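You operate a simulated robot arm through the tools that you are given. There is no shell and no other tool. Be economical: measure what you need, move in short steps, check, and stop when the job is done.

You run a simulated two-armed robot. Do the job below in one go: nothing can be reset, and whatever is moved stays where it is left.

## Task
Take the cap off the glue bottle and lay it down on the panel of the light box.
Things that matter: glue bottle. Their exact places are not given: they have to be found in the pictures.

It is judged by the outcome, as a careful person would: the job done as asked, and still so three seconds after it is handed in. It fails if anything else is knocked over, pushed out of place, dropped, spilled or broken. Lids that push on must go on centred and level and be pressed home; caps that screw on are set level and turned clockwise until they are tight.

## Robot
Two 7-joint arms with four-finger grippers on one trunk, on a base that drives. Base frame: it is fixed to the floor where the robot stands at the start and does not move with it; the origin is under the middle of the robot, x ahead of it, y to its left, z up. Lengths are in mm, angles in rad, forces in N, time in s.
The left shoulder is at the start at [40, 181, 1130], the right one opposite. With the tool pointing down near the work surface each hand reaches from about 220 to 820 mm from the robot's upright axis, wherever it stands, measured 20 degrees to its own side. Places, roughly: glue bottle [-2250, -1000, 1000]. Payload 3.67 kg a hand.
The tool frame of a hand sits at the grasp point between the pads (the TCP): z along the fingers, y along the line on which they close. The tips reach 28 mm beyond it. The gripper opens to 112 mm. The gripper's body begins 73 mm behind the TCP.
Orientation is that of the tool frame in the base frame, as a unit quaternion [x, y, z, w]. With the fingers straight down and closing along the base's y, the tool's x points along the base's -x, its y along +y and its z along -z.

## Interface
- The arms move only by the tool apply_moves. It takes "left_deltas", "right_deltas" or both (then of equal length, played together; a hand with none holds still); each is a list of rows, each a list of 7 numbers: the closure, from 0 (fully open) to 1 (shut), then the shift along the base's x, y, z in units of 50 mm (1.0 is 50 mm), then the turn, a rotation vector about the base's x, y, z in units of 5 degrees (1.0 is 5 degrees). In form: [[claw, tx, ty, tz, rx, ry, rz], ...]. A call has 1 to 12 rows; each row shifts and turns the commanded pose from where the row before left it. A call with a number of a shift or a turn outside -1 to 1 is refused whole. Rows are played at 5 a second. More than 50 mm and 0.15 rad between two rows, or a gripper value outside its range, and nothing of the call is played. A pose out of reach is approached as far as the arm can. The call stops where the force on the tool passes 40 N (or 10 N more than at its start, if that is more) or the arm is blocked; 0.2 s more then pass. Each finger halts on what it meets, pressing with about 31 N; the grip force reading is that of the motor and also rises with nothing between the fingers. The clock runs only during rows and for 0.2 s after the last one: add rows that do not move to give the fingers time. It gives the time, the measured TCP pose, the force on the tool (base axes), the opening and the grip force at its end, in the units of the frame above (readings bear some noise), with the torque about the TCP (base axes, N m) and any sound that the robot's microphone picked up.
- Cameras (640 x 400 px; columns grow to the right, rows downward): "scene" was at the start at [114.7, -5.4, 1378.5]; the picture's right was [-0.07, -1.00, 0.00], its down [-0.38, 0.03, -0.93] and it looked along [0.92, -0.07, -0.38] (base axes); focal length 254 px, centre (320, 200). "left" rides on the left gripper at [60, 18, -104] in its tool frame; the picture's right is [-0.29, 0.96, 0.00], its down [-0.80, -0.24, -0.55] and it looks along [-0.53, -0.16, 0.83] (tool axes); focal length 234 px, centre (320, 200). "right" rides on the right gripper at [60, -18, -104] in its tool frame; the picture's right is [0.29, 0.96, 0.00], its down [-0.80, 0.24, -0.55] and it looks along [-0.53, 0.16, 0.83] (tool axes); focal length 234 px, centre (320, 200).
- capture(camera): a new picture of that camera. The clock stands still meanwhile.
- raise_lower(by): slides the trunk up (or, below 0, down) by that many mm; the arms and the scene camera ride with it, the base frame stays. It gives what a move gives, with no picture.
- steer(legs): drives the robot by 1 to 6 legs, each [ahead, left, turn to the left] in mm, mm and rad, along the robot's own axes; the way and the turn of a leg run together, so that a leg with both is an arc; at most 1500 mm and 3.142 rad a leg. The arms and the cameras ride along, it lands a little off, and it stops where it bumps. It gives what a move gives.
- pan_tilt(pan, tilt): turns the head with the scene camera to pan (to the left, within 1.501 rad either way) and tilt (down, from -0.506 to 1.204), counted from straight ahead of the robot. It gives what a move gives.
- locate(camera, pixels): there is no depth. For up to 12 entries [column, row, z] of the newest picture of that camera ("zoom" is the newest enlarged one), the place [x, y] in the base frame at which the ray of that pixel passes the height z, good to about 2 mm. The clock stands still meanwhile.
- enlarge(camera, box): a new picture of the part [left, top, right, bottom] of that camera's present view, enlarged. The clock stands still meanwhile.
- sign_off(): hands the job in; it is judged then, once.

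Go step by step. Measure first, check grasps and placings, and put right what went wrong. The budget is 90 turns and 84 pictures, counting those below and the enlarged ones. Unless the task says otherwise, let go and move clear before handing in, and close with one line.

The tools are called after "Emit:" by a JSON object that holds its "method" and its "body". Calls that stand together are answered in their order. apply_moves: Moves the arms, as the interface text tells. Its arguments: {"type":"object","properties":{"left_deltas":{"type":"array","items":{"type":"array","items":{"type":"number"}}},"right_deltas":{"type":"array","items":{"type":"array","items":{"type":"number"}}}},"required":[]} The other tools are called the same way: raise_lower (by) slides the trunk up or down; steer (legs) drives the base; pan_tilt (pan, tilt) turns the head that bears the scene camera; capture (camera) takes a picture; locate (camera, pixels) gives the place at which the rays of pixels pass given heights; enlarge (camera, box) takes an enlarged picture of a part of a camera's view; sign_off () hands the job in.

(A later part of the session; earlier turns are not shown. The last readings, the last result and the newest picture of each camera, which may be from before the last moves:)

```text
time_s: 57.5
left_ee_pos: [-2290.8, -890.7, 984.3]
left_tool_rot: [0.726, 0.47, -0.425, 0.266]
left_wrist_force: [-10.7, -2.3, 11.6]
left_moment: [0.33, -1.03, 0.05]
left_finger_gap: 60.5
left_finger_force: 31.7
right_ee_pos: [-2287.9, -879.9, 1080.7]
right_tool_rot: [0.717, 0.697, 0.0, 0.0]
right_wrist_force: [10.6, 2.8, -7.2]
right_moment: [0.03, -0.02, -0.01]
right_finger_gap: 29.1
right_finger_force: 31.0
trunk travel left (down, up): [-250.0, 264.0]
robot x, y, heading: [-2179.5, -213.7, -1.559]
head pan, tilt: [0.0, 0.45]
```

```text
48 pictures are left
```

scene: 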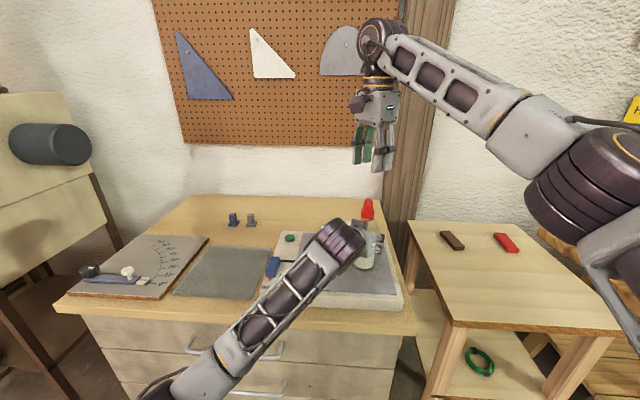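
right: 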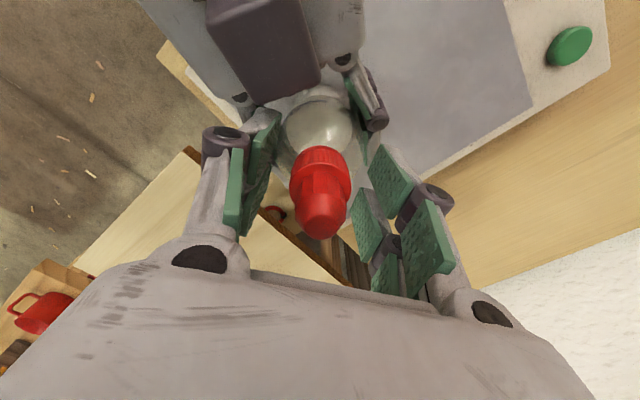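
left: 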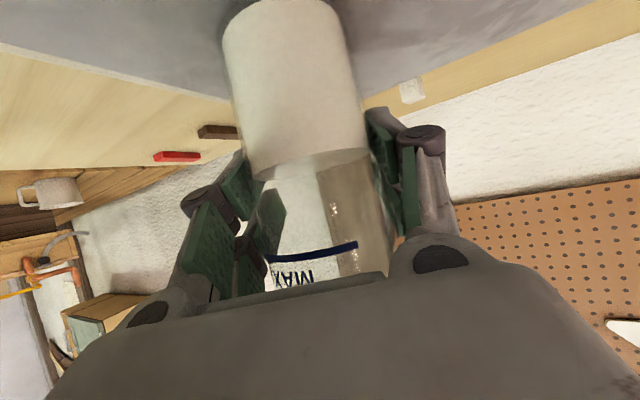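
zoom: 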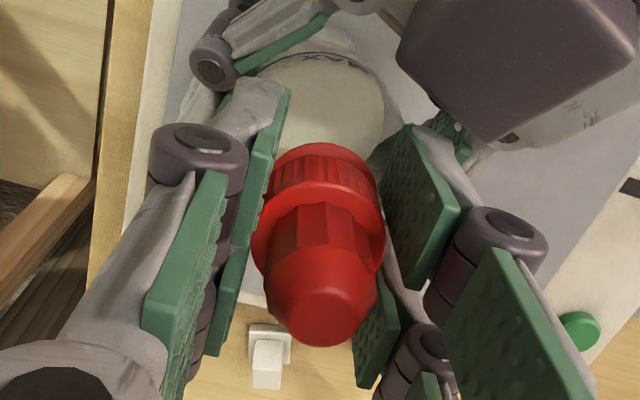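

The cap holds against 7 N of pull, so it must be squeezed and turned. I release, lift, and swing the hand back about 120° to learn the range.

Emit:
{"method": "apply_moves", "body": {"right_deltas": [[0.5, 0, 0, 0, 0, 0, 0], [0.5, 0, 0, 0, 0, 0, 0], [0.5, 0, 0, 0.8, 0, 0, 0], [0.5, 0, 0, 0.8, 0, 0, -1], [0.5, 0, 0, 0, 0, 0, -1], [0.5, 0, 0, 0, 0, 0, -1], [0.5, 0, 0, 0, 0, 0, -1], [0.5, 0, 0, 0, 0, 0, -1], [0.5, 0, 0, 0, 0, 0, -1], [0.5, 0, 0, 0, 0, 0, -1], [0.5, 0, 0, 0, 0, 0, -1], [0.5, 0, 0, 0, 0, 0, -1]]}}

Emit:
{"method": "apply_moves", "body": {"right_deltas": [[0.5, 0, 0, 0, 0, 0, -1], [0.5, 0, 0, 0, 0, 0, -1], [0.5, 0, 0, 0, 0, 0, -1], [0.5, 0, 0, 0, 0, 0, -1], [0.5, 0, 0, 0, 0, 0, -1], [0.5, 0, 0, 0, 0, 0, -1], [0.5, 0, 0, 0, 0, 0, -1], [0.5, 0, 0, 0, 0, 0, -1], [0.5, 0, 0, 0, 0, 0, -1], [0.5, 0, 0, 0, 0, 0, -1], [0.5, 0, 0, 0, 0, 0, -1], [0.5, 0, 0, 0, 0, 0, -1]]}}

Emit:
{"method": "apply_moves", "body": {"right_deltas": [[0.5, 0, 0, 0, 0, 0, -1], [0.5, 0, 0, 0, 0, 0, -1], [0.5, 0, 0, 0, 0, 0, -1], [0.5, 0, 0, 0, 0, 0, -1], [0.5, 0, 0, 0, 0, 0, -1], [0.5, 0, 0, 0, 0, 0, -1], [0.5, 0, 0, 0, 0, 0, 0]]}}

Emit:
{"method": "capture", "body": {"camera": "scene"}}

Emit:
{"method": "enlarge", "body": {"camera": "right", "box": [240, 60, 400, 160]}}

```text
time_s: 60.0
left_ee_pos: [-2291.1, -891.1, 983.9]
left_tool_rot: [0.727, 0.471, -0.424, 0.265]
left_wrist_force: [2.9, 1.6, 6.6]
left_moment: [0.34, -0.32, -0.04]
left_finger_gap: 60.4
left_finger_force: 30.7
right_ee_pos: [-2287.6, -880.4, 1161.9]
right_tool_rot: [0.93, 0.368, 0.0, 0.001]
right_wrist_force: [0.4, -0.7, -1.0]
right_moment: [0.04, 0.0, -0.01]
right_finger_gap: 56.2
right_finger_force: 0.1
trunk travel left (down, up): [-250.0, 264.0]
robot x, y, heading: [-2178.5, -213.5, -1.554]
head pan, tilt: [0.0, 0.45]
```

```text
time_s: 62.6
left_ee_pos: [-2288.5, -891.1, 983.8]
left_tool_rot: [0.727, 0.471, -0.424, 0.265]
left_wrist_force: [3.2, 0.1, 4.6]
left_moment: [0.15, -0.22, -0.05]
left_finger_gap: 60.4
left_finger_force: 30.7
right_ee_pos: [-2289.0, -879.9, 1161.6]
right_tool_rot: [0.989, -0.147, -0.001, 0.0]
right_wrist_force: [0.4, -0.6, -0.1]
right_moment: [-0.02, 0.04, 0.0]
right_finger_gap: 56.2
right_finger_force: 0.2
trunk travel left (down, up): [-250.0, 264.0]
robot x, y, heading: [-2180.5, -215.7, -1.559]
head pan, tilt: [0.0, 0.45]
```

```text
time_s: 64.2
left_ee_pos: [-2289.6, -890.8, 984.0]
left_tool_rot: [0.727, 0.47, -0.424, 0.264]
left_wrist_force: [1.6, -0.3, 5.1]
left_moment: [0.11, -0.24, -0.02]
left_finger_gap: 60.1
left_finger_force: 31.0
right_ee_pos: [-2288.3, -880.7, 1161.0]
right_tool_rot: [0.918, -0.398, -0.001, 0.0]
right_wrist_force: [0.4, -0.9, 0.7]
right_moment: [0.01, -0.03, 0.02]
right_finger_gap: 56.2
right_finger_force: 0.0
trunk travel left (down, up): [-250.0, 264.0]
robot x, y, heading: [-2182.5, -213.1, -1.555]
head pan, tilt: [0.0, 0.45]
```

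```text
47 pictures are left
```

scene: 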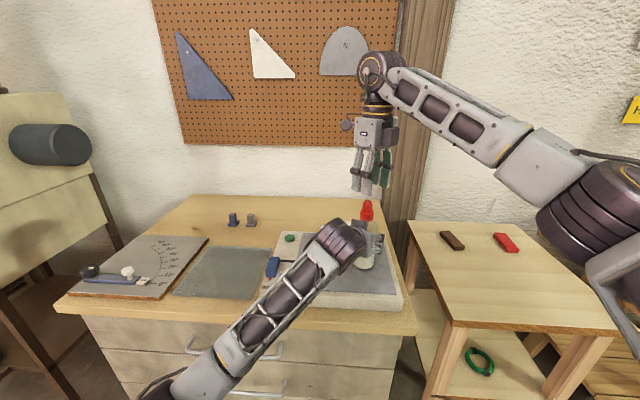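

```text
4.00 times, centred on (320, 110) of right
```

zoom: 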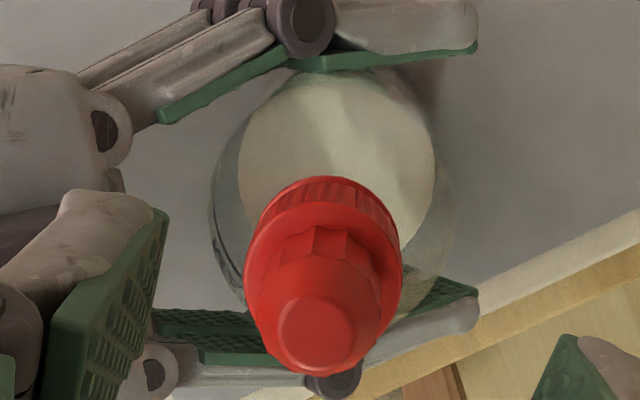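

Yaw -137° is reachable, giving a ~165° sweep. I locate the cap again before regripping.

Emit:
{"method": "locate", "body": {"camera": "zoom", "pixels": [[323, 262, 1070], [317, 333, 1100]]}}

Emit:
{"method": "enlarge", "body": {"camera": "scene", "box": [340, 190, 404, 230]}}

```text
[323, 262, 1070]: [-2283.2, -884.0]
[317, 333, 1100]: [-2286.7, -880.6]
```

```text
10.00 times, centred on (372, 210) of scene
```

zoom: 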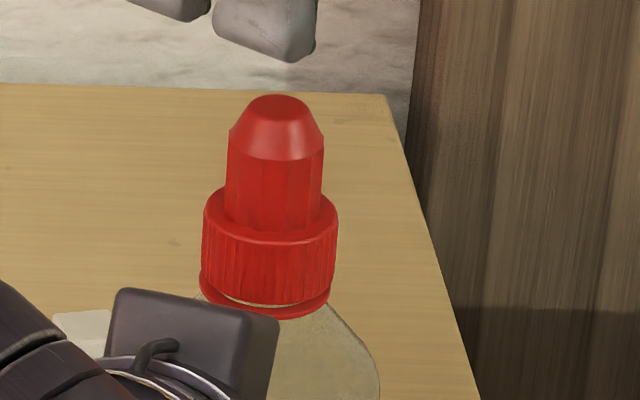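

Cap centre ≈(-2286,-881). I descend, grip, and turn about 150° counter-clockwise with slight lift.

Emit:
{"method": "apply_moves", "body": {"right_deltas": [[0.5, 0.04, 0, -0.85, 0, 0, 0], [0.5, 0, 0, -0.85, 0, 0, 0], [0.5, 0, 0, 0, 0, 0, 0], [0.7, 0, 0, 0, 0, 0, 0], [1, 0, 0, 0, 0, 0, 0], [1, 0, 0, 0, 0, 0, 0]]}}

Emit:
{"method": "apply_moves", "body": {"right_deltas": [[1, 0, 0, 0, 0, 0, 1], [1, 0, 0, 0, 0, 0, 1], [1, 0, 0, 0, 0, 0, 1], [1, 0, 0, 0.005, 0, 0, 1], [1, 0, 0, 0, 0, 0, 1], [1, 0, 0, 0, 0, 0, 1], [1, 0, 0, 0.005, 0, 0, 1], [1, 0, 0, 0, 0, 0, 1], [1, 0, 0, 0, 0, 0, 1], [1, 0, 0, 0.005, 0, 0, 1], [1, 0, 0, 0, 0, 0, 1], [1, 0, 0, 0, 0, 0, 1]]}}

Emit:
{"method": "apply_moves", "body": {"right_deltas": [[1, 0, 0, 0, 0, 0, 1], [1, 0, 0, 0, 0, 0, 1], [1, 0, 0, 0, 0, 0, 1], [1, 0, 0, 0.005, 0, 0, 1], [1, 0, 0, 0, 0, 0, 1], [1, 0, 0, 0, 0, 0, 1], [1, 0, 0, 0.005, 0, 0, 1], [1, 0, 0, 0, 0, 0, 1], [1, 0, 0, 0, 0, 0, 1], [1, 0, 0, 0.005, 0, 0, 1], [1, 0, 0, 0, 0, 0, 1], [1, 0, 0, 0, 0, 0, 1]]}}

Emit:
{"method": "enlarge", "body": {"camera": "right", "box": [240, 80, 400, 260]}}

```text
time_s: 65.7
left_ee_pos: [-2289.1, -891.0, 981.4]
left_tool_rot: [0.726, 0.472, -0.423, 0.266]
left_wrist_force: [11.1, 6.1, -6.4]
left_moment: [-0.37, 0.77, -0.03]
left_finger_gap: 60.6
left_finger_force: 31.4
right_ee_pos: [-2285.0, -878.7, 1077.3]
right_tool_rot: [0.917, -0.398, -0.001, 0.0]
right_wrist_force: [-10.6, -6.1, 3.9]
right_moment: [-0.24, 0.32, -0.09]
right_finger_gap: 29.9
right_finger_force: 30.7
trunk travel left (down, up): [-250.0, 264.0]
robot x, y, heading: [-2177.9, -211.6, -1.555]
head pan, tilt: [0.0, 0.45]
```

```text
time_s: 68.2
left_ee_pos: [-2290.7, -891.2, 981.4]
left_tool_rot: [0.727, 0.471, -0.424, 0.265]
left_wrist_force: [5.0, 6.3, -17.3]
left_moment: [-0.49, 0.33, 0.13]
left_finger_gap: 60.2
left_finger_force: 30.7
right_ee_pos: [-2286.2, -880.8, 1076.1]
right_tool_rot: [0.993, 0.115, 0.001, 0.001]
right_wrist_force: [-3.7, -8.2, 13.0]
right_moment: [-0.31, 0.15, -0.17]
right_finger_gap: 29.4
right_finger_force: 31.2
trunk travel left (down, up): [-250.0, 264.0]
robot x, y, heading: [-2179.3, -216.7, -1.554]
head pan, tilt: [0.0, 0.45]
```

```text
time_s: 70.8
left_ee_pos: [-2290.7, -891.5, 982.2]
left_tool_rot: [0.727, 0.471, -0.424, 0.265]
left_wrist_force: [-6.4, 3.2, -10.4]
left_moment: [-0.28, -0.51, 0.12]
left_finger_gap: 60.1
left_finger_force: 30.7
right_ee_pos: [-2286.1, -880.5, 1076.0]
right_tool_rot: [0.802, 0.597, 0.001, 0.0]
right_wrist_force: [5.6, -3.5, 8.2]
right_moment: [-0.13, -0.02, -0.03]
right_finger_gap: 28.9
right_finger_force: 30.7
trunk travel left (down, up): [-250.0, 264.0]
robot x, y, heading: [-2178.5, -210.8, -1.559]
head pan, tilt: [0.0, 0.45]
```

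```text
2.22 times, centred on (320, 170) of right
```

zoom: 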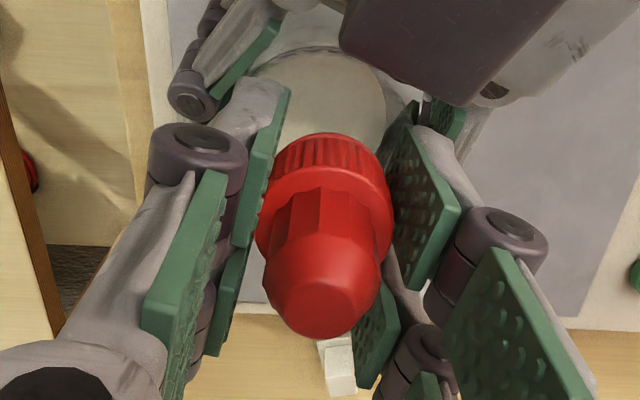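

The cap pushes up on the hand (8–13 N), as an unscrewing cap does. I relieve by lifting 2 mm and turn 45° more, to the yaw limit.

Emit:
{"method": "apply_moves", "body": {"right_deltas": [[1, 0, 0, 0.02, 0, 0, 1], [1, 0, 0, 0.02, 0, 0, 1], [1, 0, 0, 0, 0, 0, 1], [1, 0, 0, 0.01, 0, 0, 1], [1, 0, 0, 0, 0, 0, 1], [1, 0, 0, 0, 0, 0, 1], [1, 0, 0, 0, 0, 0, 1], [1, 0, 0, 0, 0, 0, 1], [1, 0, 0, 0, 0, 0, 0]]}}

Emit:
{"method": "enlarge", "body": {"camera": "right", "box": [240, 80, 400, 260]}}

Emit:
{"method": "enlarge", "body": {"camera": "scene", "box": [320, 180, 416, 240]}}

```text
time_s: 72.8
left_ee_pos: [-2290.1, -890.5, 983.5]
left_tool_rot: [0.727, 0.471, -0.424, 0.265]
left_wrist_force: [-18.2, 2.3, -1.3]
left_moment: [-0.16, -1.59, 0.39]
left_finger_gap: 60.0
left_finger_force: 30.2
right_ee_pos: [-2285.8, -881.9, 1079.8]
right_tool_rot: [0.549, 0.836, 0.0, 0.001]
right_wrist_force: [16.8, -2.4, -1.4]
right_moment: [-0.06, -0.16, -0.19]
right_finger_gap: 29.0
right_finger_force: 30.7
trunk travel left (down, up): [-250.0, 264.0]
robot x, y, heading: [-2178.2, -215.8, -1.556]
head pan, tilt: [0.0, 0.45]
```

```text
2.22 times, centred on (320, 170) of right
```

zoom: 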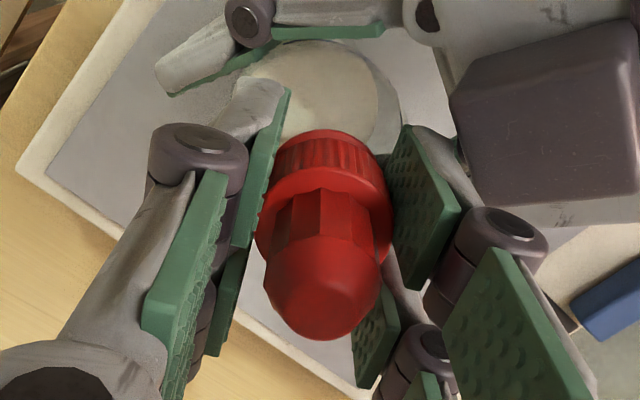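

```text
6.67 times, centred on (368, 210) of scene
```

zoom: 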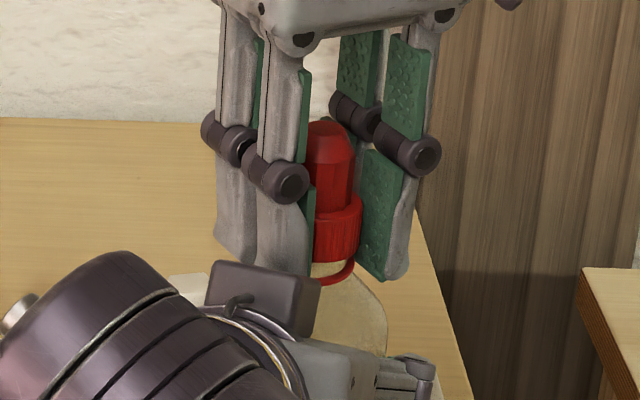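

A pale gap has opened between collar and ring (335,270): it is unscrewing. I release, lift and swing back 165°.

Emit:
{"method": "apply_moves", "body": {"right_deltas": [[0.5, 0, 0, 0, 0, 0, 0], [0.5, 0, 0, 0, 0, 0, 0], [0.5, 0, 0, 0.8, 0, 0, 0], [0.5, 0, 0, 0.8, 0, 0, -1], [0.5, 0, 0, 0, 0, 0, -1], [0.5, 0, 0, 0, 0, 0, -1], [0.5, 0, 0, 0, 0, 0, -1], [0.5, 0, 0, 0, 0, 0, -1], [0.5, 0, 0, 0, 0, 0, -1], [0.5, 0, 0, 0, 0, 0, -1], [0.5, 0, 0, 0, 0, 0, -1], [0.5, 0, 0, 0, 0, 0, -1]]}}

Emit:
{"method": "apply_moves", "body": {"right_deltas": [[0.5, 0, 0, 0, 0, 0, -1], [0.5, 0, 0, 0, 0, 0, -1], [0.5, 0, 0, 0, 0, 0, -1], [0.5, 0, 0, 0, 0, 0, -1], [0.5, 0, 0, 0, 0, 0, -1], [0.5, 0, 0, 0, 0, 0, -1], [0.5, 0, 0, 0, 0, 0, -1], [0.5, 0, 0, 0, 0, 0, -1], [0.5, 0, 0, 0, 0, 0, -1], [0.5, 0, 0, 0, 0, 0, -1], [0.5, 0, 0, 0, 0, 0, -1], [0.5, 0, 0, 0, 0, 0, -1]]}}

Emit:
{"method": "apply_moves", "body": {"right_deltas": [[0.5, 0, 0, 0, 0, 0, -1], [0.5, 0, 0, 0, 0, 0, -1], [0.5, 0, 0, 0, 0, 0, -1], [0.5, 0, 0, 0, 0, 0, -1], [0.5, 0, 0, 0, 0, 0, -1], [0.5, 0, 0, 0, 0, 0, -1], [0.5, 0, 0, 0, 0, 0, -1], [0.5, 0, 0, 0, 0, 0, -1], [0.5, 0, 0, 0, 0, 0, -1], [0.5, 0, 0, 0, 0, 0, -1], [0.5, 0, 0, 0, 0, 0, -1], [0.5, 0, 0, 0, 0, 0, -1]]}}

Emit:
{"method": "enlarge", "body": {"camera": "right", "box": [240, 60, 400, 160]}}

Emit:
{"method": "locate", "body": {"camera": "zoom", "pixels": [[323, 262, 1073], [317, 333, 1103]]}}

Emit:
{"method": "enlarge", "body": {"camera": "scene", "box": [340, 190, 404, 230]}}

```text
time_s: 75.5
left_ee_pos: [-2290.2, -891.2, 982.8]
left_tool_rot: [0.727, 0.471, -0.424, 0.265]
left_wrist_force: [0.5, -0.3, -2.9]
left_moment: [-0.01, 0.0, 0.0]
left_finger_gap: 60.1
left_finger_force: 31.5
right_ee_pos: [-2285.8, -882.1, 1159.8]
right_tool_rot: [0.828, 0.561, 0.0, 0.0]
right_wrist_force: [0.0, -0.1, -0.1]
right_moment: [-0.02, -0.01, -0.02]
right_finger_gap: 56.1
right_finger_force: 0.1
trunk travel left (down, up): [-250.0, 264.0]
robot x, y, heading: [-2180.2, -212.9, -1.559]
head pan, tilt: [0.0, 0.45]
```

```text
time_s: 78.0
left_ee_pos: [-2289.9, -892.2, 983.0]
left_tool_rot: [0.726, 0.471, -0.424, 0.266]
left_wrist_force: [-0.1, 0.4, -3.2]
left_moment: [0.01, 0.03, 0.0]
left_finger_gap: 59.9
left_finger_force: 30.7
right_ee_pos: [-2285.9, -880.6, 1158.3]
right_tool_rot: [0.998, 0.07, 0.0, -0.001]
right_wrist_force: [-0.3, 0.2, -0.5]
right_moment: [0.0, -0.05, -0.02]
right_finger_gap: 56.1
right_finger_force: 0.1
trunk travel left (down, up): [-250.0, 264.0]
robot x, y, heading: [-2180.7, -212.2, -1.558]
head pan, tilt: [0.0, 0.45]
```

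```text
time_s: 80.7
left_ee_pos: [-2288.7, -891.9, 983.3]
left_tool_rot: [0.727, 0.47, -0.424, 0.265]
left_wrist_force: [-0.5, 0.8, -2.4]
left_moment: [-0.01, -0.01, 0.01]
left_finger_gap: 60.3
left_finger_force: 31.2
right_ee_pos: [-2285.4, -882.1, 1159.6]
right_tool_rot: [0.899, -0.437, -0.001, 0.0]
right_wrist_force: [-0.3, -0.3, -0.3]
right_moment: [-0.02, 0.02, -0.03]
right_finger_gap: 56.1
right_finger_force: 0.2
trunk travel left (down, up): [-250.0, 264.0]
robot x, y, heading: [-2176.3, -212.4, -1.558]
head pan, tilt: [0.0, 0.45]
```

```text
4.00 times, centred on (320, 110) of right
```

zoom: 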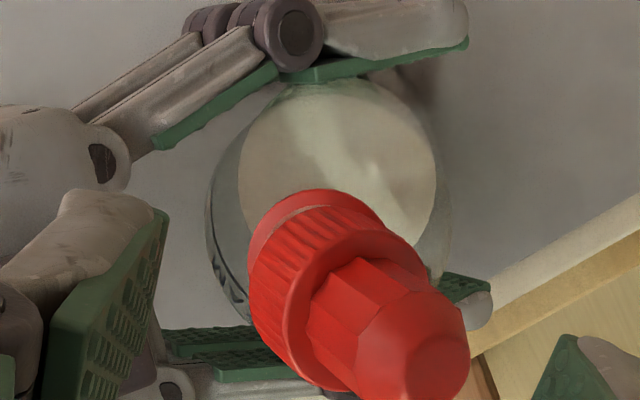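

```text
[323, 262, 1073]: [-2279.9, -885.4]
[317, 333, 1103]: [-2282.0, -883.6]
```

```text
10.00 times, centred on (372, 210) of scene
```

zoom: 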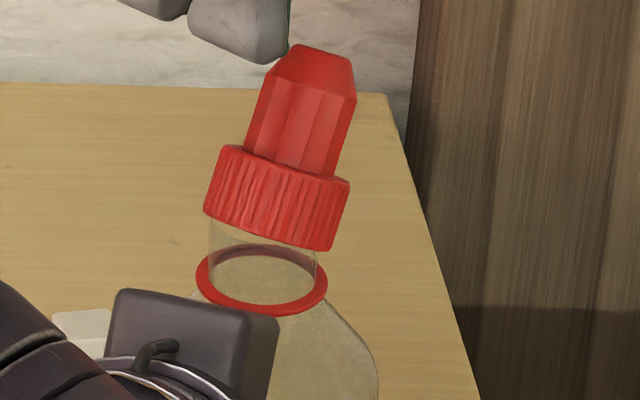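

The cap is off its thread and now rests tilted on the neck (scene zoom (280,190)). I turn the hand to yaw ≈ -90 so the fingers close along y, across the tilt, and locate it.

Emit:
{"method": "apply_moves", "body": {"right_deltas": [[0.4, 0, 0, 0.2, 0, 0, 1], [0.4, 0, 0, 0, 0, 0, 1], [0.4, 0, 0, 0, 0, 0, 1], [0.4, 0, 0, 0, 0, 0, 1], [0.4, 0, 0, 0, 0, 0, 1], [0.4, 0, 0, 0, 0, 0, 1], [0.4, 0, 0, 0, 0, 0, 1], [0.4, 0, 0, 0, 0, 0, 1], [0.4, 0, 0, 0, 0, 0, 1], [0.4, 0, 0, 0, 0, 0, 1]]}}

Emit:
{"method": "capture", "body": {"camera": "right"}}

Emit:
{"method": "enlarge", "body": {"camera": "scene", "box": [340, 190, 404, 230]}}

Emit:
{"method": "locate", "body": {"camera": "zoom", "pixels": [[278, 198, 1074], [318, 58, 1112], [262, 280, 1046]]}}

Emit:
{"method": "enlarge", "body": {"camera": "right", "box": [240, 70, 400, 170]}}

```text
time_s: 82.8
left_ee_pos: [-2289.8, -892.0, 982.4]
left_tool_rot: [0.727, 0.471, -0.424, 0.265]
left_wrist_force: [0.0, -1.0, -2.9]
left_moment: [0.02, 0.01, 0.02]
left_finger_gap: 60.1
left_finger_force: 31.2
right_ee_pos: [-2286.4, -881.7, 1168.4]
right_tool_rot: [1.0, -0.015, 0.0, -0.001]
right_wrist_force: [-0.3, 0.6, -1.1]
right_moment: [0.0, -0.02, -0.02]
right_finger_gap: 67.2
right_finger_force: 0.0
trunk travel left (down, up): [-250.0, 264.0]
robot x, y, heading: [-2177.5, -214.0, -1.557]
head pan, tilt: [0.0, 0.45]
```

```text
39 pictures are left
```

right: 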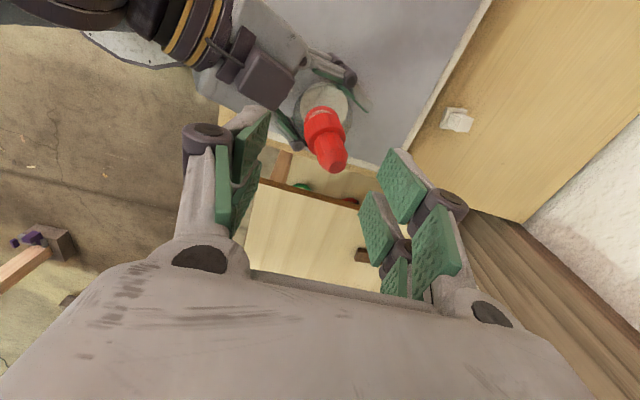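

```text
10.00 times, centred on (372, 210) of scene
```

zoom: 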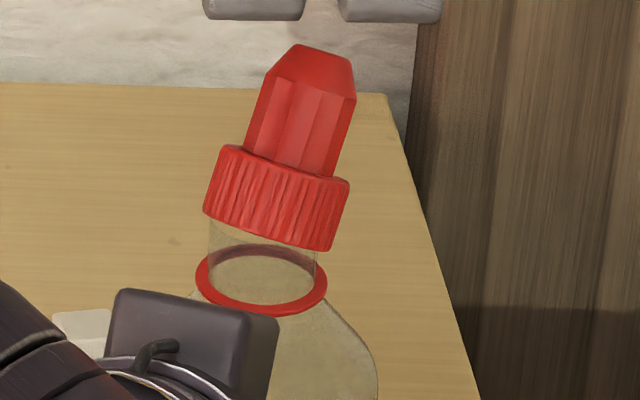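

```text
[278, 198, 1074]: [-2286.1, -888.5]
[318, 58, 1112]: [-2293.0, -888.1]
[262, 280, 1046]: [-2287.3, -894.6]
```

```text
4.00 times, centred on (320, 120) of right
```

zoom: 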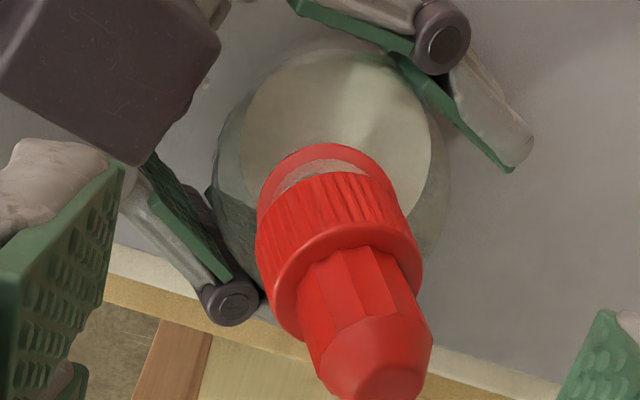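

Emit:
{"method": "locate", "body": {"camera": "zoom", "pixels": [[337, 240, 1074], [382, 365, 1112], [337, 240, 1080], [337, 240, 1068], [318, 180, 1046]]}}

```text
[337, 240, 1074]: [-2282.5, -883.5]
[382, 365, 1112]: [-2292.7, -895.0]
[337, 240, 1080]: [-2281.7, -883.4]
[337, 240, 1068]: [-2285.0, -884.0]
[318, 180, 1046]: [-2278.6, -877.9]
```

Combining both views: collar centre ≈(-2284,-884,1077), tip ≈(-2294,-895,1108), tilt ~25° toward (-x,-y). I turn to yaw ≈ -46° (closing across the tilt), descend to z 1086 and close gently.

Emit:
{"method": "apply_moves", "body": {"right_deltas": [[0.4, 0.03, -0.05, 0, 0, 0, 1], [0.4, 0, 0, 0, 0, 0, 1], [0.4, 0, 0, 0, 0, 0, 1], [0.4, 0, 0, 0, 0, 0, 1], [0.4, 0, 0, 0, 0, 0, 1], [0.4, 0, 0, 0, 0, 0, 1], [0.4, 0, 0, 0, 0, 0, 1], [0.4, 0, 0, 0, 0, 0, 1], [0.4, 0, 0, 0, 0, 0, 1], [0.4, 0, 0, 0, 0, 0, 0]]}}

Emit:
{"method": "apply_moves", "body": {"right_deltas": [[0.4, 0, 0, -0.6, 0, 0, 0], [0.4, 0, 0, -0.6, 0, 0, 0], [0.4, 0, 0, -0.44, 0, 0, 0], [0.4, 0, 0, 0, 0, 0, 0]]}}

Emit:
{"method": "enlarge", "body": {"camera": "right", "box": [220, 80, 420, 260]}}

Emit:
{"method": "enlarge", "body": {"camera": "scene", "box": [330, 180, 426, 240]}}

```text
time_s: 85.0
left_ee_pos: [-2289.0, -892.3, 983.0]
left_tool_rot: [0.727, 0.471, -0.424, 0.265]
left_wrist_force: [1.0, -0.4, -2.2]
left_moment: [-0.02, 0.04, 0.01]
left_finger_gap: 60.0
left_finger_force: 31.0
right_ee_pos: [-2284.8, -884.7, 1170.0]
right_tool_rot: [0.929, 0.37, 0.001, -0.001]
right_wrist_force: [1.3, 0.0, 0.4]
right_moment: [0.03, -0.01, 0.01]
right_finger_gap: 67.2
right_finger_force: 0.1
trunk travel left (down, up): [-250.0, 264.0]
robot x, y, heading: [-2176.7, -214.3, -1.56]
head pan, tilt: [0.0, 0.45]
```

```text
time_s: 86.0
left_ee_pos: [-2290.2, -891.7, 983.0]
left_tool_rot: [0.727, 0.471, -0.424, 0.265]
left_wrist_force: [-0.4, 0.5, -2.6]
left_moment: [0.0, 0.02, 0.0]
left_finger_gap: 59.9
left_finger_force: 30.5
right_ee_pos: [-2285.1, -883.3, 1087.0]
right_tool_rot: [0.93, 0.368, 0.0, 0.0]
right_wrist_force: [-0.5, -0.3, 0.3]
right_moment: [-0.01, 0.0, 0.01]
right_finger_gap: 67.2
right_finger_force: 0.1
trunk travel left (down, up): [-250.0, 264.0]
robot x, y, heading: [-2178.9, -216.0, -1.557]
head pan, tilt: [0.0, 0.45]
```

```text
2.22 times, centred on (320, 170) of right
```

zoom: 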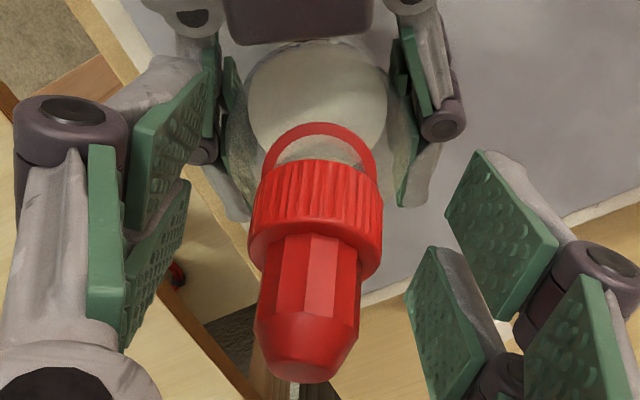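

```text
6.67 times, centred on (378, 210) of scene
```

zoom: 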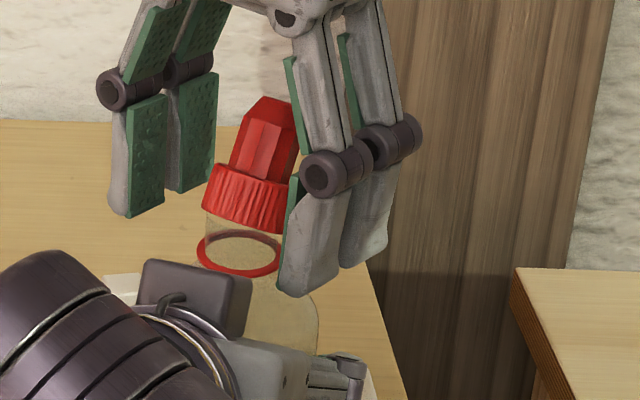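

The cap lies centred between the fingers, upright in their plane. I close gently.

Emit:
{"method": "apply_moves", "body": {"right_deltas": [[0.5, 0, 0, 0, 0, 0, 0], [0.58, 0, 0, 0, 0, 0, 0], [0.65, 0, 0, 0, 0, 0, 0], [0.68, 0, 0, 0, 0, 0, 0], [0.72, 0, 0, 0, 0, 0, 0], [1, 0, 0, 0, 0, 0, 0], [1, 0, 0, 0, 0, 0, 0]]}}

Emit:
{"method": "enlarge", "body": {"camera": "scene", "box": [330, 180, 426, 240]}}

Emit:
{"method": "enlarge", "body": {"camera": "right", "box": [220, 80, 420, 260]}}

```text
time_s: 87.7
left_ee_pos: [-2290.0, -891.5, 981.7]
left_tool_rot: [0.727, 0.47, -0.424, 0.265]
left_wrist_force: [-0.7, -0.3, -2.5]
left_moment: [-0.05, -0.04, -0.02]
left_finger_gap: 60.0
left_finger_force: 31.1
right_ee_pos: [-2286.1, -883.7, 1088.4]
right_tool_rot: [0.93, 0.368, 0.001, 0.0]
right_wrist_force: [-0.1, 0.4, 0.6]
right_moment: [-0.01, 0.01, -0.03]
right_finger_gap: 29.9
right_finger_force: 30.7
trunk travel left (down, up): [-250.0, 264.0]
robot x, y, heading: [-2175.7, -214.7, -1.553]
head pan, tilt: [0.0, 0.45]
```

```text
6.67 times, centred on (378, 210) of scene
```

zoom: 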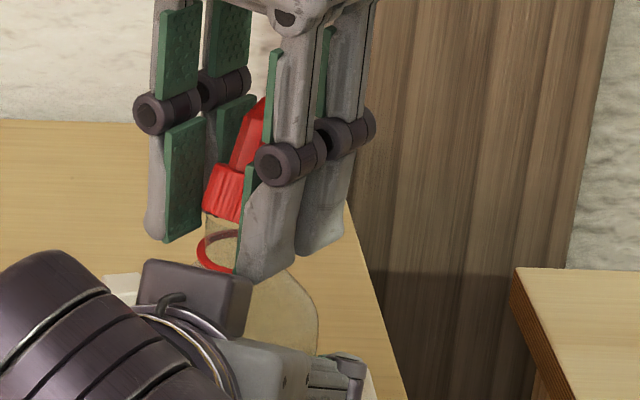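

```text
2.22 times, centred on (320, 170) of right
```

zoom: 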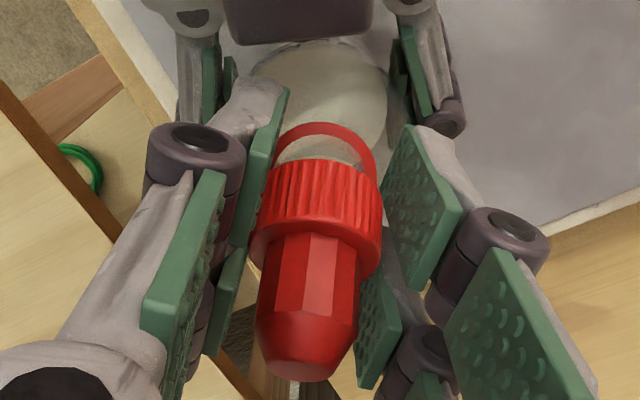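

Gripped at 29.9 mm. I lift 80 mm slowly.

Emit:
{"method": "apply_moves", "body": {"right_deltas": [[1, 0, 0, 0.1, 0, 0, 0], [1, 0, 0, 0.2, 0, 0, 0], [1, 0, 0, 0.3, 0, 0, 0], [1, 0, 0, 0.5, 0, 0, 0], [1, 0, 0, 0.5, 0, 0, 0], [1, 0, 0, 0, 0, 0, 0]]}}

Emit:
{"method": "capture", "body": {"camera": "scene"}}

Emit:
{"method": "enlarge", "body": {"camera": "right", "box": [220, 80, 420, 260]}}

```text
time_s: 89.0
left_ee_pos: [-2290.5, -892.3, 983.1]
left_tool_rot: [0.728, 0.471, -0.423, 0.264]
left_wrist_force: [0.5, 0.4, -3.1]
left_moment: [-0.05, 0.05, -0.03]
left_finger_gap: 60.1
left_finger_force: 30.6
right_ee_pos: [-2282.8, -884.5, 1166.6]
right_tool_rot: [0.93, 0.369, -0.001, 0.0]
right_wrist_force: [-0.6, -0.3, -0.4]
right_moment: [0.01, 0.02, -0.01]
right_finger_gap: 29.8
right_finger_force: 30.9
trunk travel left (down, up): [-250.0, 264.0]
robot x, y, heading: [-2177.7, -211.0, -1.554]
head pan, tilt: [0.0, 0.45]
```

```text
32 pictures are left
```

scene: 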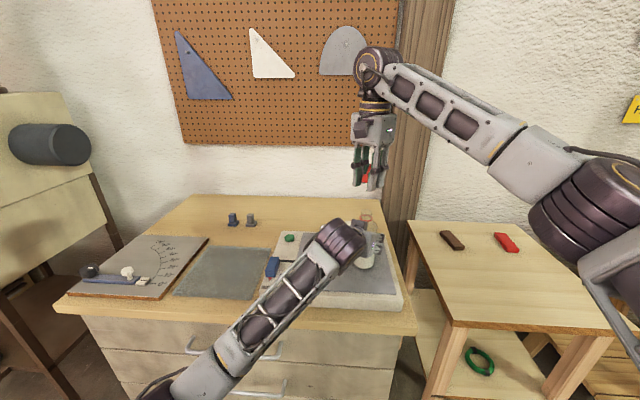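

```text
2.22 times, centred on (320, 170) of right
```

zoom: 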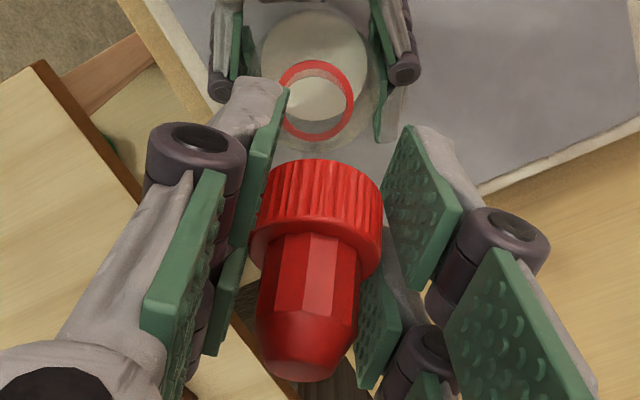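

The cap is off and in the right hand; the bottle mouth is open in the left grip. I check how the bottle stands before releasing it.

Emit:
{"method": "capture", "body": {"camera": "left"}}

Emit:
{"method": "enlarge", "body": {"camera": "scene", "box": [320, 205, 416, 285]}}

```text
30 pictures are left
```

left: 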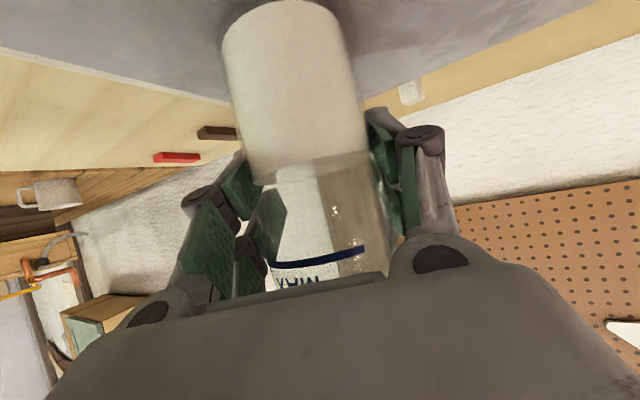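

```text
5.00 times, centred on (368, 245) of scene
```

zoom: 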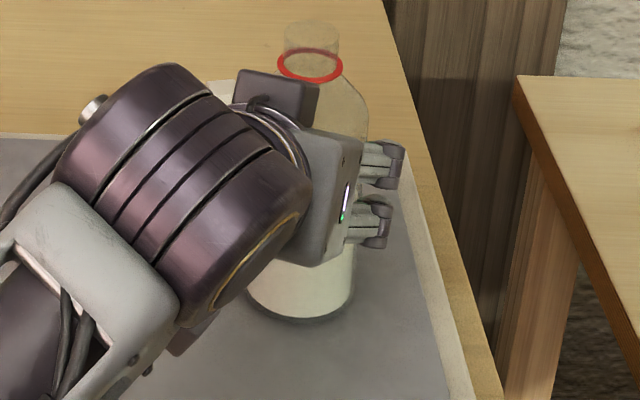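

The left wrist reads -3 N: it carries the bottle's weight, so it hangs slightly above the panel. I lower in 1 mm steps.

Emit:
{"method": "apply_moves", "body": {"left_deltas": [[1, 0, 0, -0.02, 0, 0, 0], [1, 0, 0, 0, 0, 0, 0]]}}

Emit:
{"method": "apply_moves", "body": {"left_deltas": [[1, 0, 0, -0.02, 0, 0, 0], [1, 0, 0, 0, 0, 0, 0]]}}

Emit:
{"method": "apply_moves", "body": {"left_deltas": [[1, 0, 0, -0.02, 0, 0, 0], [1, 0, 0, 0, 0, 0, 0]]}}

```text
time_s: 89.7
left_ee_pos: [-2291.3, -892.8, 981.7]
left_tool_rot: [0.727, 0.471, -0.424, 0.265]
left_wrist_force: [0.5, 0.7, -2.4]
left_moment: [-0.04, -0.01, -0.01]
left_finger_gap: 60.0
left_finger_force: 30.7
right_ee_pos: [-2281.9, -884.7, 1166.8]
right_tool_rot: [0.93, 0.368, 0.0, 0.0]
right_wrist_force: [0.1, 0.1, -0.1]
right_moment: [0.0, 0.0, 0.03]
right_finger_gap: 29.9
right_finger_force: 31.1
trunk travel left (down, up): [-250.0, 264.0]
robot x, y, heading: [-2175.2, -213.7, -1.553]
head pan, tilt: [0.0, 0.45]
```

```text
time_s: 90.2
left_ee_pos: [-2289.2, -891.6, 981.0]
left_tool_rot: [0.727, 0.471, -0.424, 0.265]
left_wrist_force: [-0.7, -2.0, 3.0]
left_moment: [-0.06, -0.04, -0.01]
left_finger_gap: 60.0
left_finger_force: 31.2
right_ee_pos: [-2282.2, -884.1, 1167.0]
right_tool_rot: [0.93, 0.368, 0.001, -0.001]
right_wrist_force: [-0.2, -0.3, 0.6]
right_moment: [-0.04, 0.02, -0.01]
right_finger_gap: 29.8
right_finger_force: 31.0
trunk travel left (down, up): [-250.0, 264.0]
robot x, y, heading: [-2174.1, -213.5, -1.557]
head pan, tilt: [0.0, 0.45]
```

```text
time_s: 90.8
left_ee_pos: [-2290.9, -890.2, 981.4]
left_tool_rot: [0.726, 0.47, -0.425, 0.266]
left_wrist_force: [-1.2, -2.5, 8.5]
left_moment: [0.06, -0.12, -0.01]
left_finger_gap: 60.1
left_finger_force: 30.7
right_ee_pos: [-2282.8, -883.3, 1167.3]
right_tool_rot: [0.93, 0.369, -0.001, 0.001]
right_wrist_force: [0.1, 0.0, -0.2]
right_moment: [0.0, 0.03, 0.0]
right_finger_gap: 29.6
right_finger_force: 31.6
trunk travel left (down, up): [-250.0, 264.0]
robot x, y, heading: [-2180.4, -212.5, -1.56]
head pan, tilt: [0.0, 0.45]
```

Contact made (+8.5 N). I ease up 1 mm and open the left fingers slowly.

Emit:
{"method": "apply_moves", "body": {"left_deltas": [[1, 0, 0, 0.02, 0, 0, 0], [0.5, 0, 0, 0, 0, 0, 0], [0.46, 0, 0, 0, 0, 0, 0], [0.44, 0, 0, 0, 0, 0, 0], [0.42, 0, 0, 0, 0, 0, 0], [0.4, 0, 0, 0, 0, 0, 0], [0.35, 0, 0, 0, 0, 0, 0], [0.25, 0, 0, 0, 0, 0, 0], [0.1, 0, 0, 0, 0, 0, 0], [0, 0, 0, 0, 0, 0, 0], [0, 0, 0, 0, 0, 0, 0]]}}

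Emit:
{"method": "capture", "body": {"camera": "left"}}

```text
time_s: 93.2
left_ee_pos: [-2290.7, -890.4, 981.6]
left_tool_rot: [0.726, 0.471, -0.424, 0.265]
left_wrist_force: [0.0, -0.2, 0.5]
left_moment: [0.0, 0.01, -0.02]
left_finger_gap: 112.0
left_finger_force: 0.0
right_ee_pos: [-2282.0, -883.8, 1167.5]
right_tool_rot: [0.93, 0.369, 0.0, 0.0]
right_wrist_force: [0.3, 0.0, 0.0]
right_moment: [-0.03, 0.03, -0.01]
right_finger_gap: 29.7
right_finger_force: 31.1
trunk travel left (down, up): [-250.0, 264.0]
robot x, y, heading: [-2177.8, -216.3, -1.556]
head pan, tilt: [0.0, 0.45]
```

```text
28 pictures are left
```

left: 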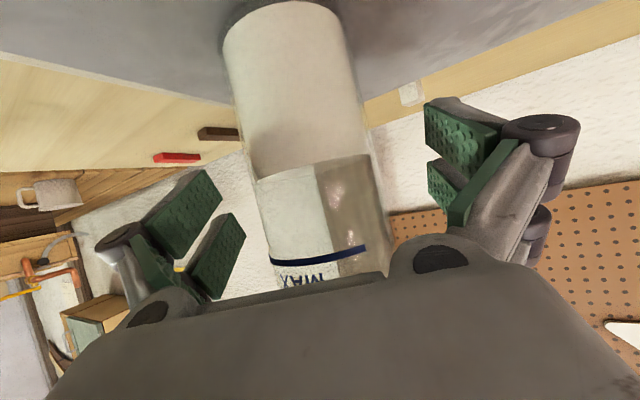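

The bottle stands free and upright. I retreat the left hand back along its approach and away to the left.

Emit:
{"method": "apply_moves", "body": {"left_deltas": [[0, 0.268, 0.576, 0.37, 0, 0, 0], [0, 0.268, 0.576, 0.37, 0, 0, 0], [0, 0.268, 0.576, 0.37, 0, 0, 0], [0, 0.268, 0.576, 0.37, 0, 0, 0], [0, 0.8, 0.2, 0.4, 0, 0, 0], [0, 0.8, 0, 0.5, 0, 0, 0], [0, 0.8, 0, 0.5, 0, 0, 0], [0, 0.8, 0, 0.5, 0, 0, 0], [0, 0.8, 0, 0.4, 0, 0, 0], [0, 0.8, 0, 0, 0, 0, 0], [0, 0.8, 0, 0, 0, 0, 0], [0, 0, 0, 0, 0, 0, 0]]}}

Emit:
{"method": "capture", "body": {"camera": "scene"}}

Emit:
{"method": "enlarge", "body": {"camera": "scene", "box": [250, 150, 426, 320]}}

```text
time_s: 95.8
left_ee_pos: [-1955.3, -766.4, 1170.7]
left_tool_rot: [0.727, 0.471, -0.424, 0.265]
left_wrist_force: [0.7, 0.5, -0.2]
left_moment: [0.02, -0.01, -0.01]
left_finger_gap: 112.1
left_finger_force: 0.0
right_ee_pos: [-2283.4, -883.2, 1167.5]
right_tool_rot: [0.929, 0.369, 0.0, 0.0]
right_wrist_force: [-1.1, -0.8, -0.3]
right_moment: [0.0, 0.0, 0.01]
right_finger_gap: 29.4
right_finger_force: 30.9
trunk travel left (down, up): [-250.0, 264.0]
robot x, y, heading: [-2175.0, -211.4, -1.555]
head pan, tilt: [0.0, 0.45]
```

```text
27 pictures are left
```

scene: 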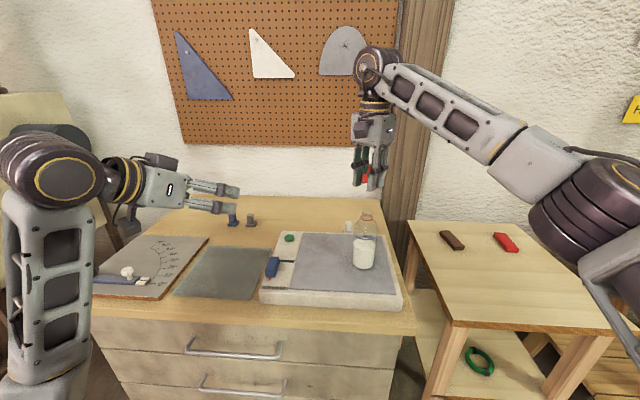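

```text
2.35 times, centred on (338, 235) of scene
```

zoom: 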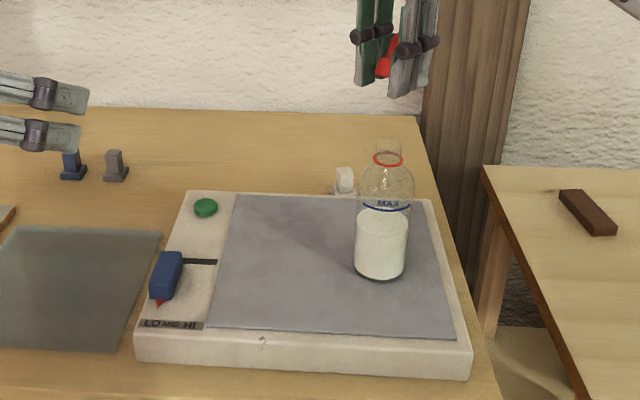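

The bottle stands upright, uncapped. I carry the cap to above the panel's free area at about (-2170,-895) and descend to TCP z 950.

Emit:
{"method": "apply_moves", "body": {"right_deltas": [[1, 0.57, -0.06, 0, 0, 0, 0], [1, 0.57, -0.06, 0, 0, 0, 0], [1, 0.57, -0.06, 0, 0, 0, 0], [1, 0.57, -0.06, 0, 0, 0, 0], [1, 0, 0, -0.8, 0, 0, 0], [1, 0, 0, -0.8, 0, 0, 0], [1, 0, 0, -0.8, 0, 0, 0], [1, 0, 0, -0.8, 0, 0, 0], [1, 0, 0, -0.7, 0, 0, 0], [1, 0, 0, -0.45, 0, 0, 0], [1, 0, 0, 0, 0, 0, 0]]}}

Emit:
{"method": "enlarge", "body": {"camera": "scene", "box": [270, 180, 398, 280]}}

Emit:
{"method": "enlarge", "body": {"camera": "right", "box": [220, 80, 420, 260]}}

```text
time_s: 98.2
left_ee_pos: [-1955.7, -766.4, 1170.3]
left_tool_rot: [0.727, 0.471, -0.424, 0.265]
left_wrist_force: [0.0, -0.1, -0.1]
left_moment: [-0.02, -0.01, 0.01]
left_finger_gap: 111.9
left_finger_force: 0.1
right_ee_pos: [-2169.2, -896.2, 949.9]
right_tool_rot: [0.93, 0.369, -0.001, 0.001]
right_wrist_force: [-1.3, 0.0, 0.1]
right_moment: [-0.01, 0.04, 0.01]
right_finger_gap: 29.7
right_finger_force: 30.9
trunk travel left (down, up): [-250.0, 264.0]
robot x, y, heading: [-2180.2, -214.6, -1.558]
head pan, tilt: [0.0, 0.45]
```

```text
4.00 times, centred on (334, 230) of scene
```

zoom: 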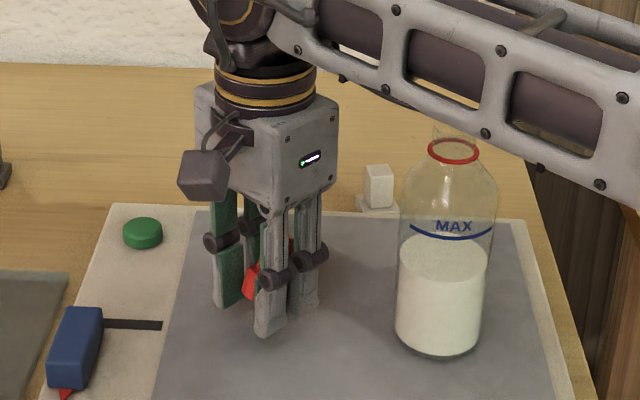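

```text
2.22 times, centred on (320, 170) of right
```

zoom: 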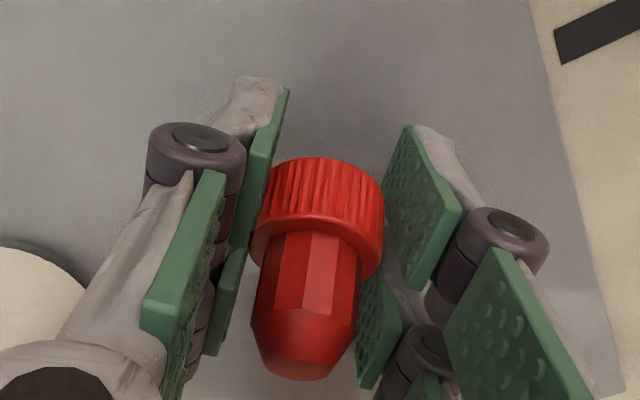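

The cap is tilted in the fingers with its low rim near fingertip level; the forearm passes in front of (not over) the bottle. I descend in small steps watching force.

Emit:
{"method": "apply_moves", "body": {"right_deltas": [[1, 0, 0, -0.12, 0, 0, 0], [1, 0, 0, -0.12, 0, 0, 0], [1, 0, 0, 0, 0, 0, 0]]}}

Emit:
{"method": "apply_moves", "body": {"right_deltas": [[1, 0, 0, -0.05, 0, 0, 0], [1, 0, 0, 0, 0, 0, 0]]}}

Emit:
{"method": "apply_moves", "body": {"right_deltas": [[1, 0, 0, -0.04, 0, 0, 0], [1, 0, 0, 0, 0, 0, 0]]}}

Emit:
{"method": "enlarge", "body": {"camera": "scene", "box": [290, 210, 370, 270]}}

```text
time_s: 99.0
left_ee_pos: [-1954.3, -766.1, 1169.0]
left_tool_rot: [0.727, 0.471, -0.424, 0.266]
left_wrist_force: [-0.4, 0.0, 0.0]
left_moment: [-0.01, 0.01, 0.0]
left_finger_gap: 111.9
left_finger_force: 0.0
right_ee_pos: [-2168.7, -897.0, 938.1]
right_tool_rot: [0.93, 0.368, 0.0, 0.0]
right_wrist_force: [-0.2, 0.1, 0.9]
right_moment: [0.04, 0.04, 0.02]
right_finger_gap: 29.6
right_finger_force: 31.2
trunk travel left (down, up): [-250.0, 264.0]
robot x, y, heading: [-2181.8, -213.0, -1.559]
head pan, tilt: [0.0, 0.45]
```

```text
time_s: 99.7
left_ee_pos: [-1956.1, -766.7, 1169.2]
left_tool_rot: [0.727, 0.471, -0.424, 0.264]
left_wrist_force: [0.2, 1.3, 0.0]
left_moment: [0.0, 0.0, 0.0]
left_finger_gap: 111.9
left_finger_force: 0.1
right_ee_pos: [-2170.1, -895.2, 935.6]
right_tool_rot: [0.93, 0.368, 0.0, 0.0]
right_wrist_force: [-0.3, 0.7, -0.5]
right_moment: [0.0, -0.01, -0.01]
right_finger_gap: 29.8
right_finger_force: 31.0
trunk travel left (down, up): [-250.0, 264.0]
robot x, y, heading: [-2177.0, -212.7, -1.553]
head pan, tilt: [0.0, 0.45]
```

```text
time_s: 100.2
left_ee_pos: [-1954.5, -765.4, 1169.3]
left_tool_rot: [0.726, 0.471, -0.424, 0.266]
left_wrist_force: [-0.1, -0.1, -0.2]
left_moment: [-0.01, -0.02, 0.05]
left_finger_gap: 111.9
left_finger_force: 0.0
right_ee_pos: [-2169.5, -896.3, 933.0]
right_tool_rot: [0.93, 0.369, -0.001, 0.0]
right_wrist_force: [-0.1, 0.4, -0.4]
right_moment: [0.0, -0.03, 0.0]
right_finger_gap: 29.5
right_finger_force: 30.9
trunk travel left (down, up): [-250.0, 264.0]
robot x, y, heading: [-2180.2, -214.5, -1.555]
head pan, tilt: [0.0, 0.45]
```

```text
6.67 times, centred on (330, 240) of scene
```

zoom: 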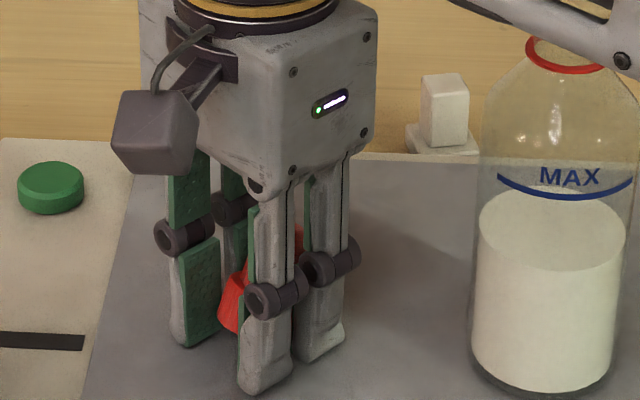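

No contact yet at z 933. I continue in 2 mm steps.

Emit:
{"method": "apply_moves", "body": {"right_deltas": [[1, 0, 0, -0.04, 0, 0, 0], [1, 0, 0, 0, 0, 0, 0]]}}

Emit:
{"method": "apply_moves", "body": {"right_deltas": [[1, 0, 0, -0.03, 0, 0, 0], [1, 0, 0, 0, 0, 0, 0]]}}

Emit:
{"method": "apply_moves", "body": {"right_deltas": [[1, 0, 0, -0.03, 0, 0, 0], [1, 0, 0, 0, 0, 0, 0]]}}

```text
time_s: 100.8
left_ee_pos: [-1955.3, -766.1, 1169.6]
left_tool_rot: [0.727, 0.47, -0.424, 0.265]
left_wrist_force: [-0.3, 0.4, 0.4]
left_moment: [0.0, 0.01, 0.02]
left_finger_gap: 112.1
left_finger_force: 0.1
right_ee_pos: [-2169.2, -896.3, 932.5]
right_tool_rot: [0.93, 0.368, -0.001, 0.0]
right_wrist_force: [0.5, -0.2, 4.8]
right_moment: [0.12, -0.03, -0.03]
right_finger_gap: 29.5
right_finger_force: 31.4
trunk travel left (down, up): [-250.0, 264.0]
robot x, y, heading: [-2175.2, -213.5, -1.555]
head pan, tilt: [0.0, 0.45]
```

```text
time_s: 101.5
left_ee_pos: [-1954.5, -766.2, 1169.3]
left_tool_rot: [0.726, 0.471, -0.425, 0.267]
left_wrist_force: [0.1, -0.5, 0.6]
left_moment: [-0.05, 0.0, 0.02]
left_finger_gap: 112.0
left_finger_force: 0.1
right_ee_pos: [-2169.7, -895.5, 933.0]
right_tool_rot: [0.93, 0.368, 0.0, 0.003]
right_wrist_force: [1.3, -4.9, 18.8]
right_moment: [0.29, 0.04, 0.01]
right_finger_gap: 29.4
right_finger_force: 30.5
trunk travel left (down, up): [-250.0, 264.0]
robot x, y, heading: [-2177.4, -215.6, -1.557]
head pan, tilt: [0.0, 0.45]
```

```text
time_s: 102.0
left_ee_pos: [-1955.0, -764.7, 1171.2]
left_tool_rot: [0.726, 0.471, -0.424, 0.266]
left_wrist_force: [-0.7, 0.2, 0.1]
left_moment: [0.01, 0.02, -0.03]
left_finger_gap: 112.0
left_finger_force: 0.0
right_ee_pos: [-2169.6, -895.3, 932.0]
right_tool_rot: [0.93, 0.368, -0.001, 0.003]
right_wrist_force: [0.4, -10.1, 33.7]
right_moment: [0.34, 0.2, 0.13]
right_finger_gap: 29.8
right_finger_force: 30.5
trunk travel left (down, up): [-250.0, 264.0]
robot x, y, heading: [-2178.5, -212.1, -1.557]
head pan, tilt: [0.0, 0.45]
```

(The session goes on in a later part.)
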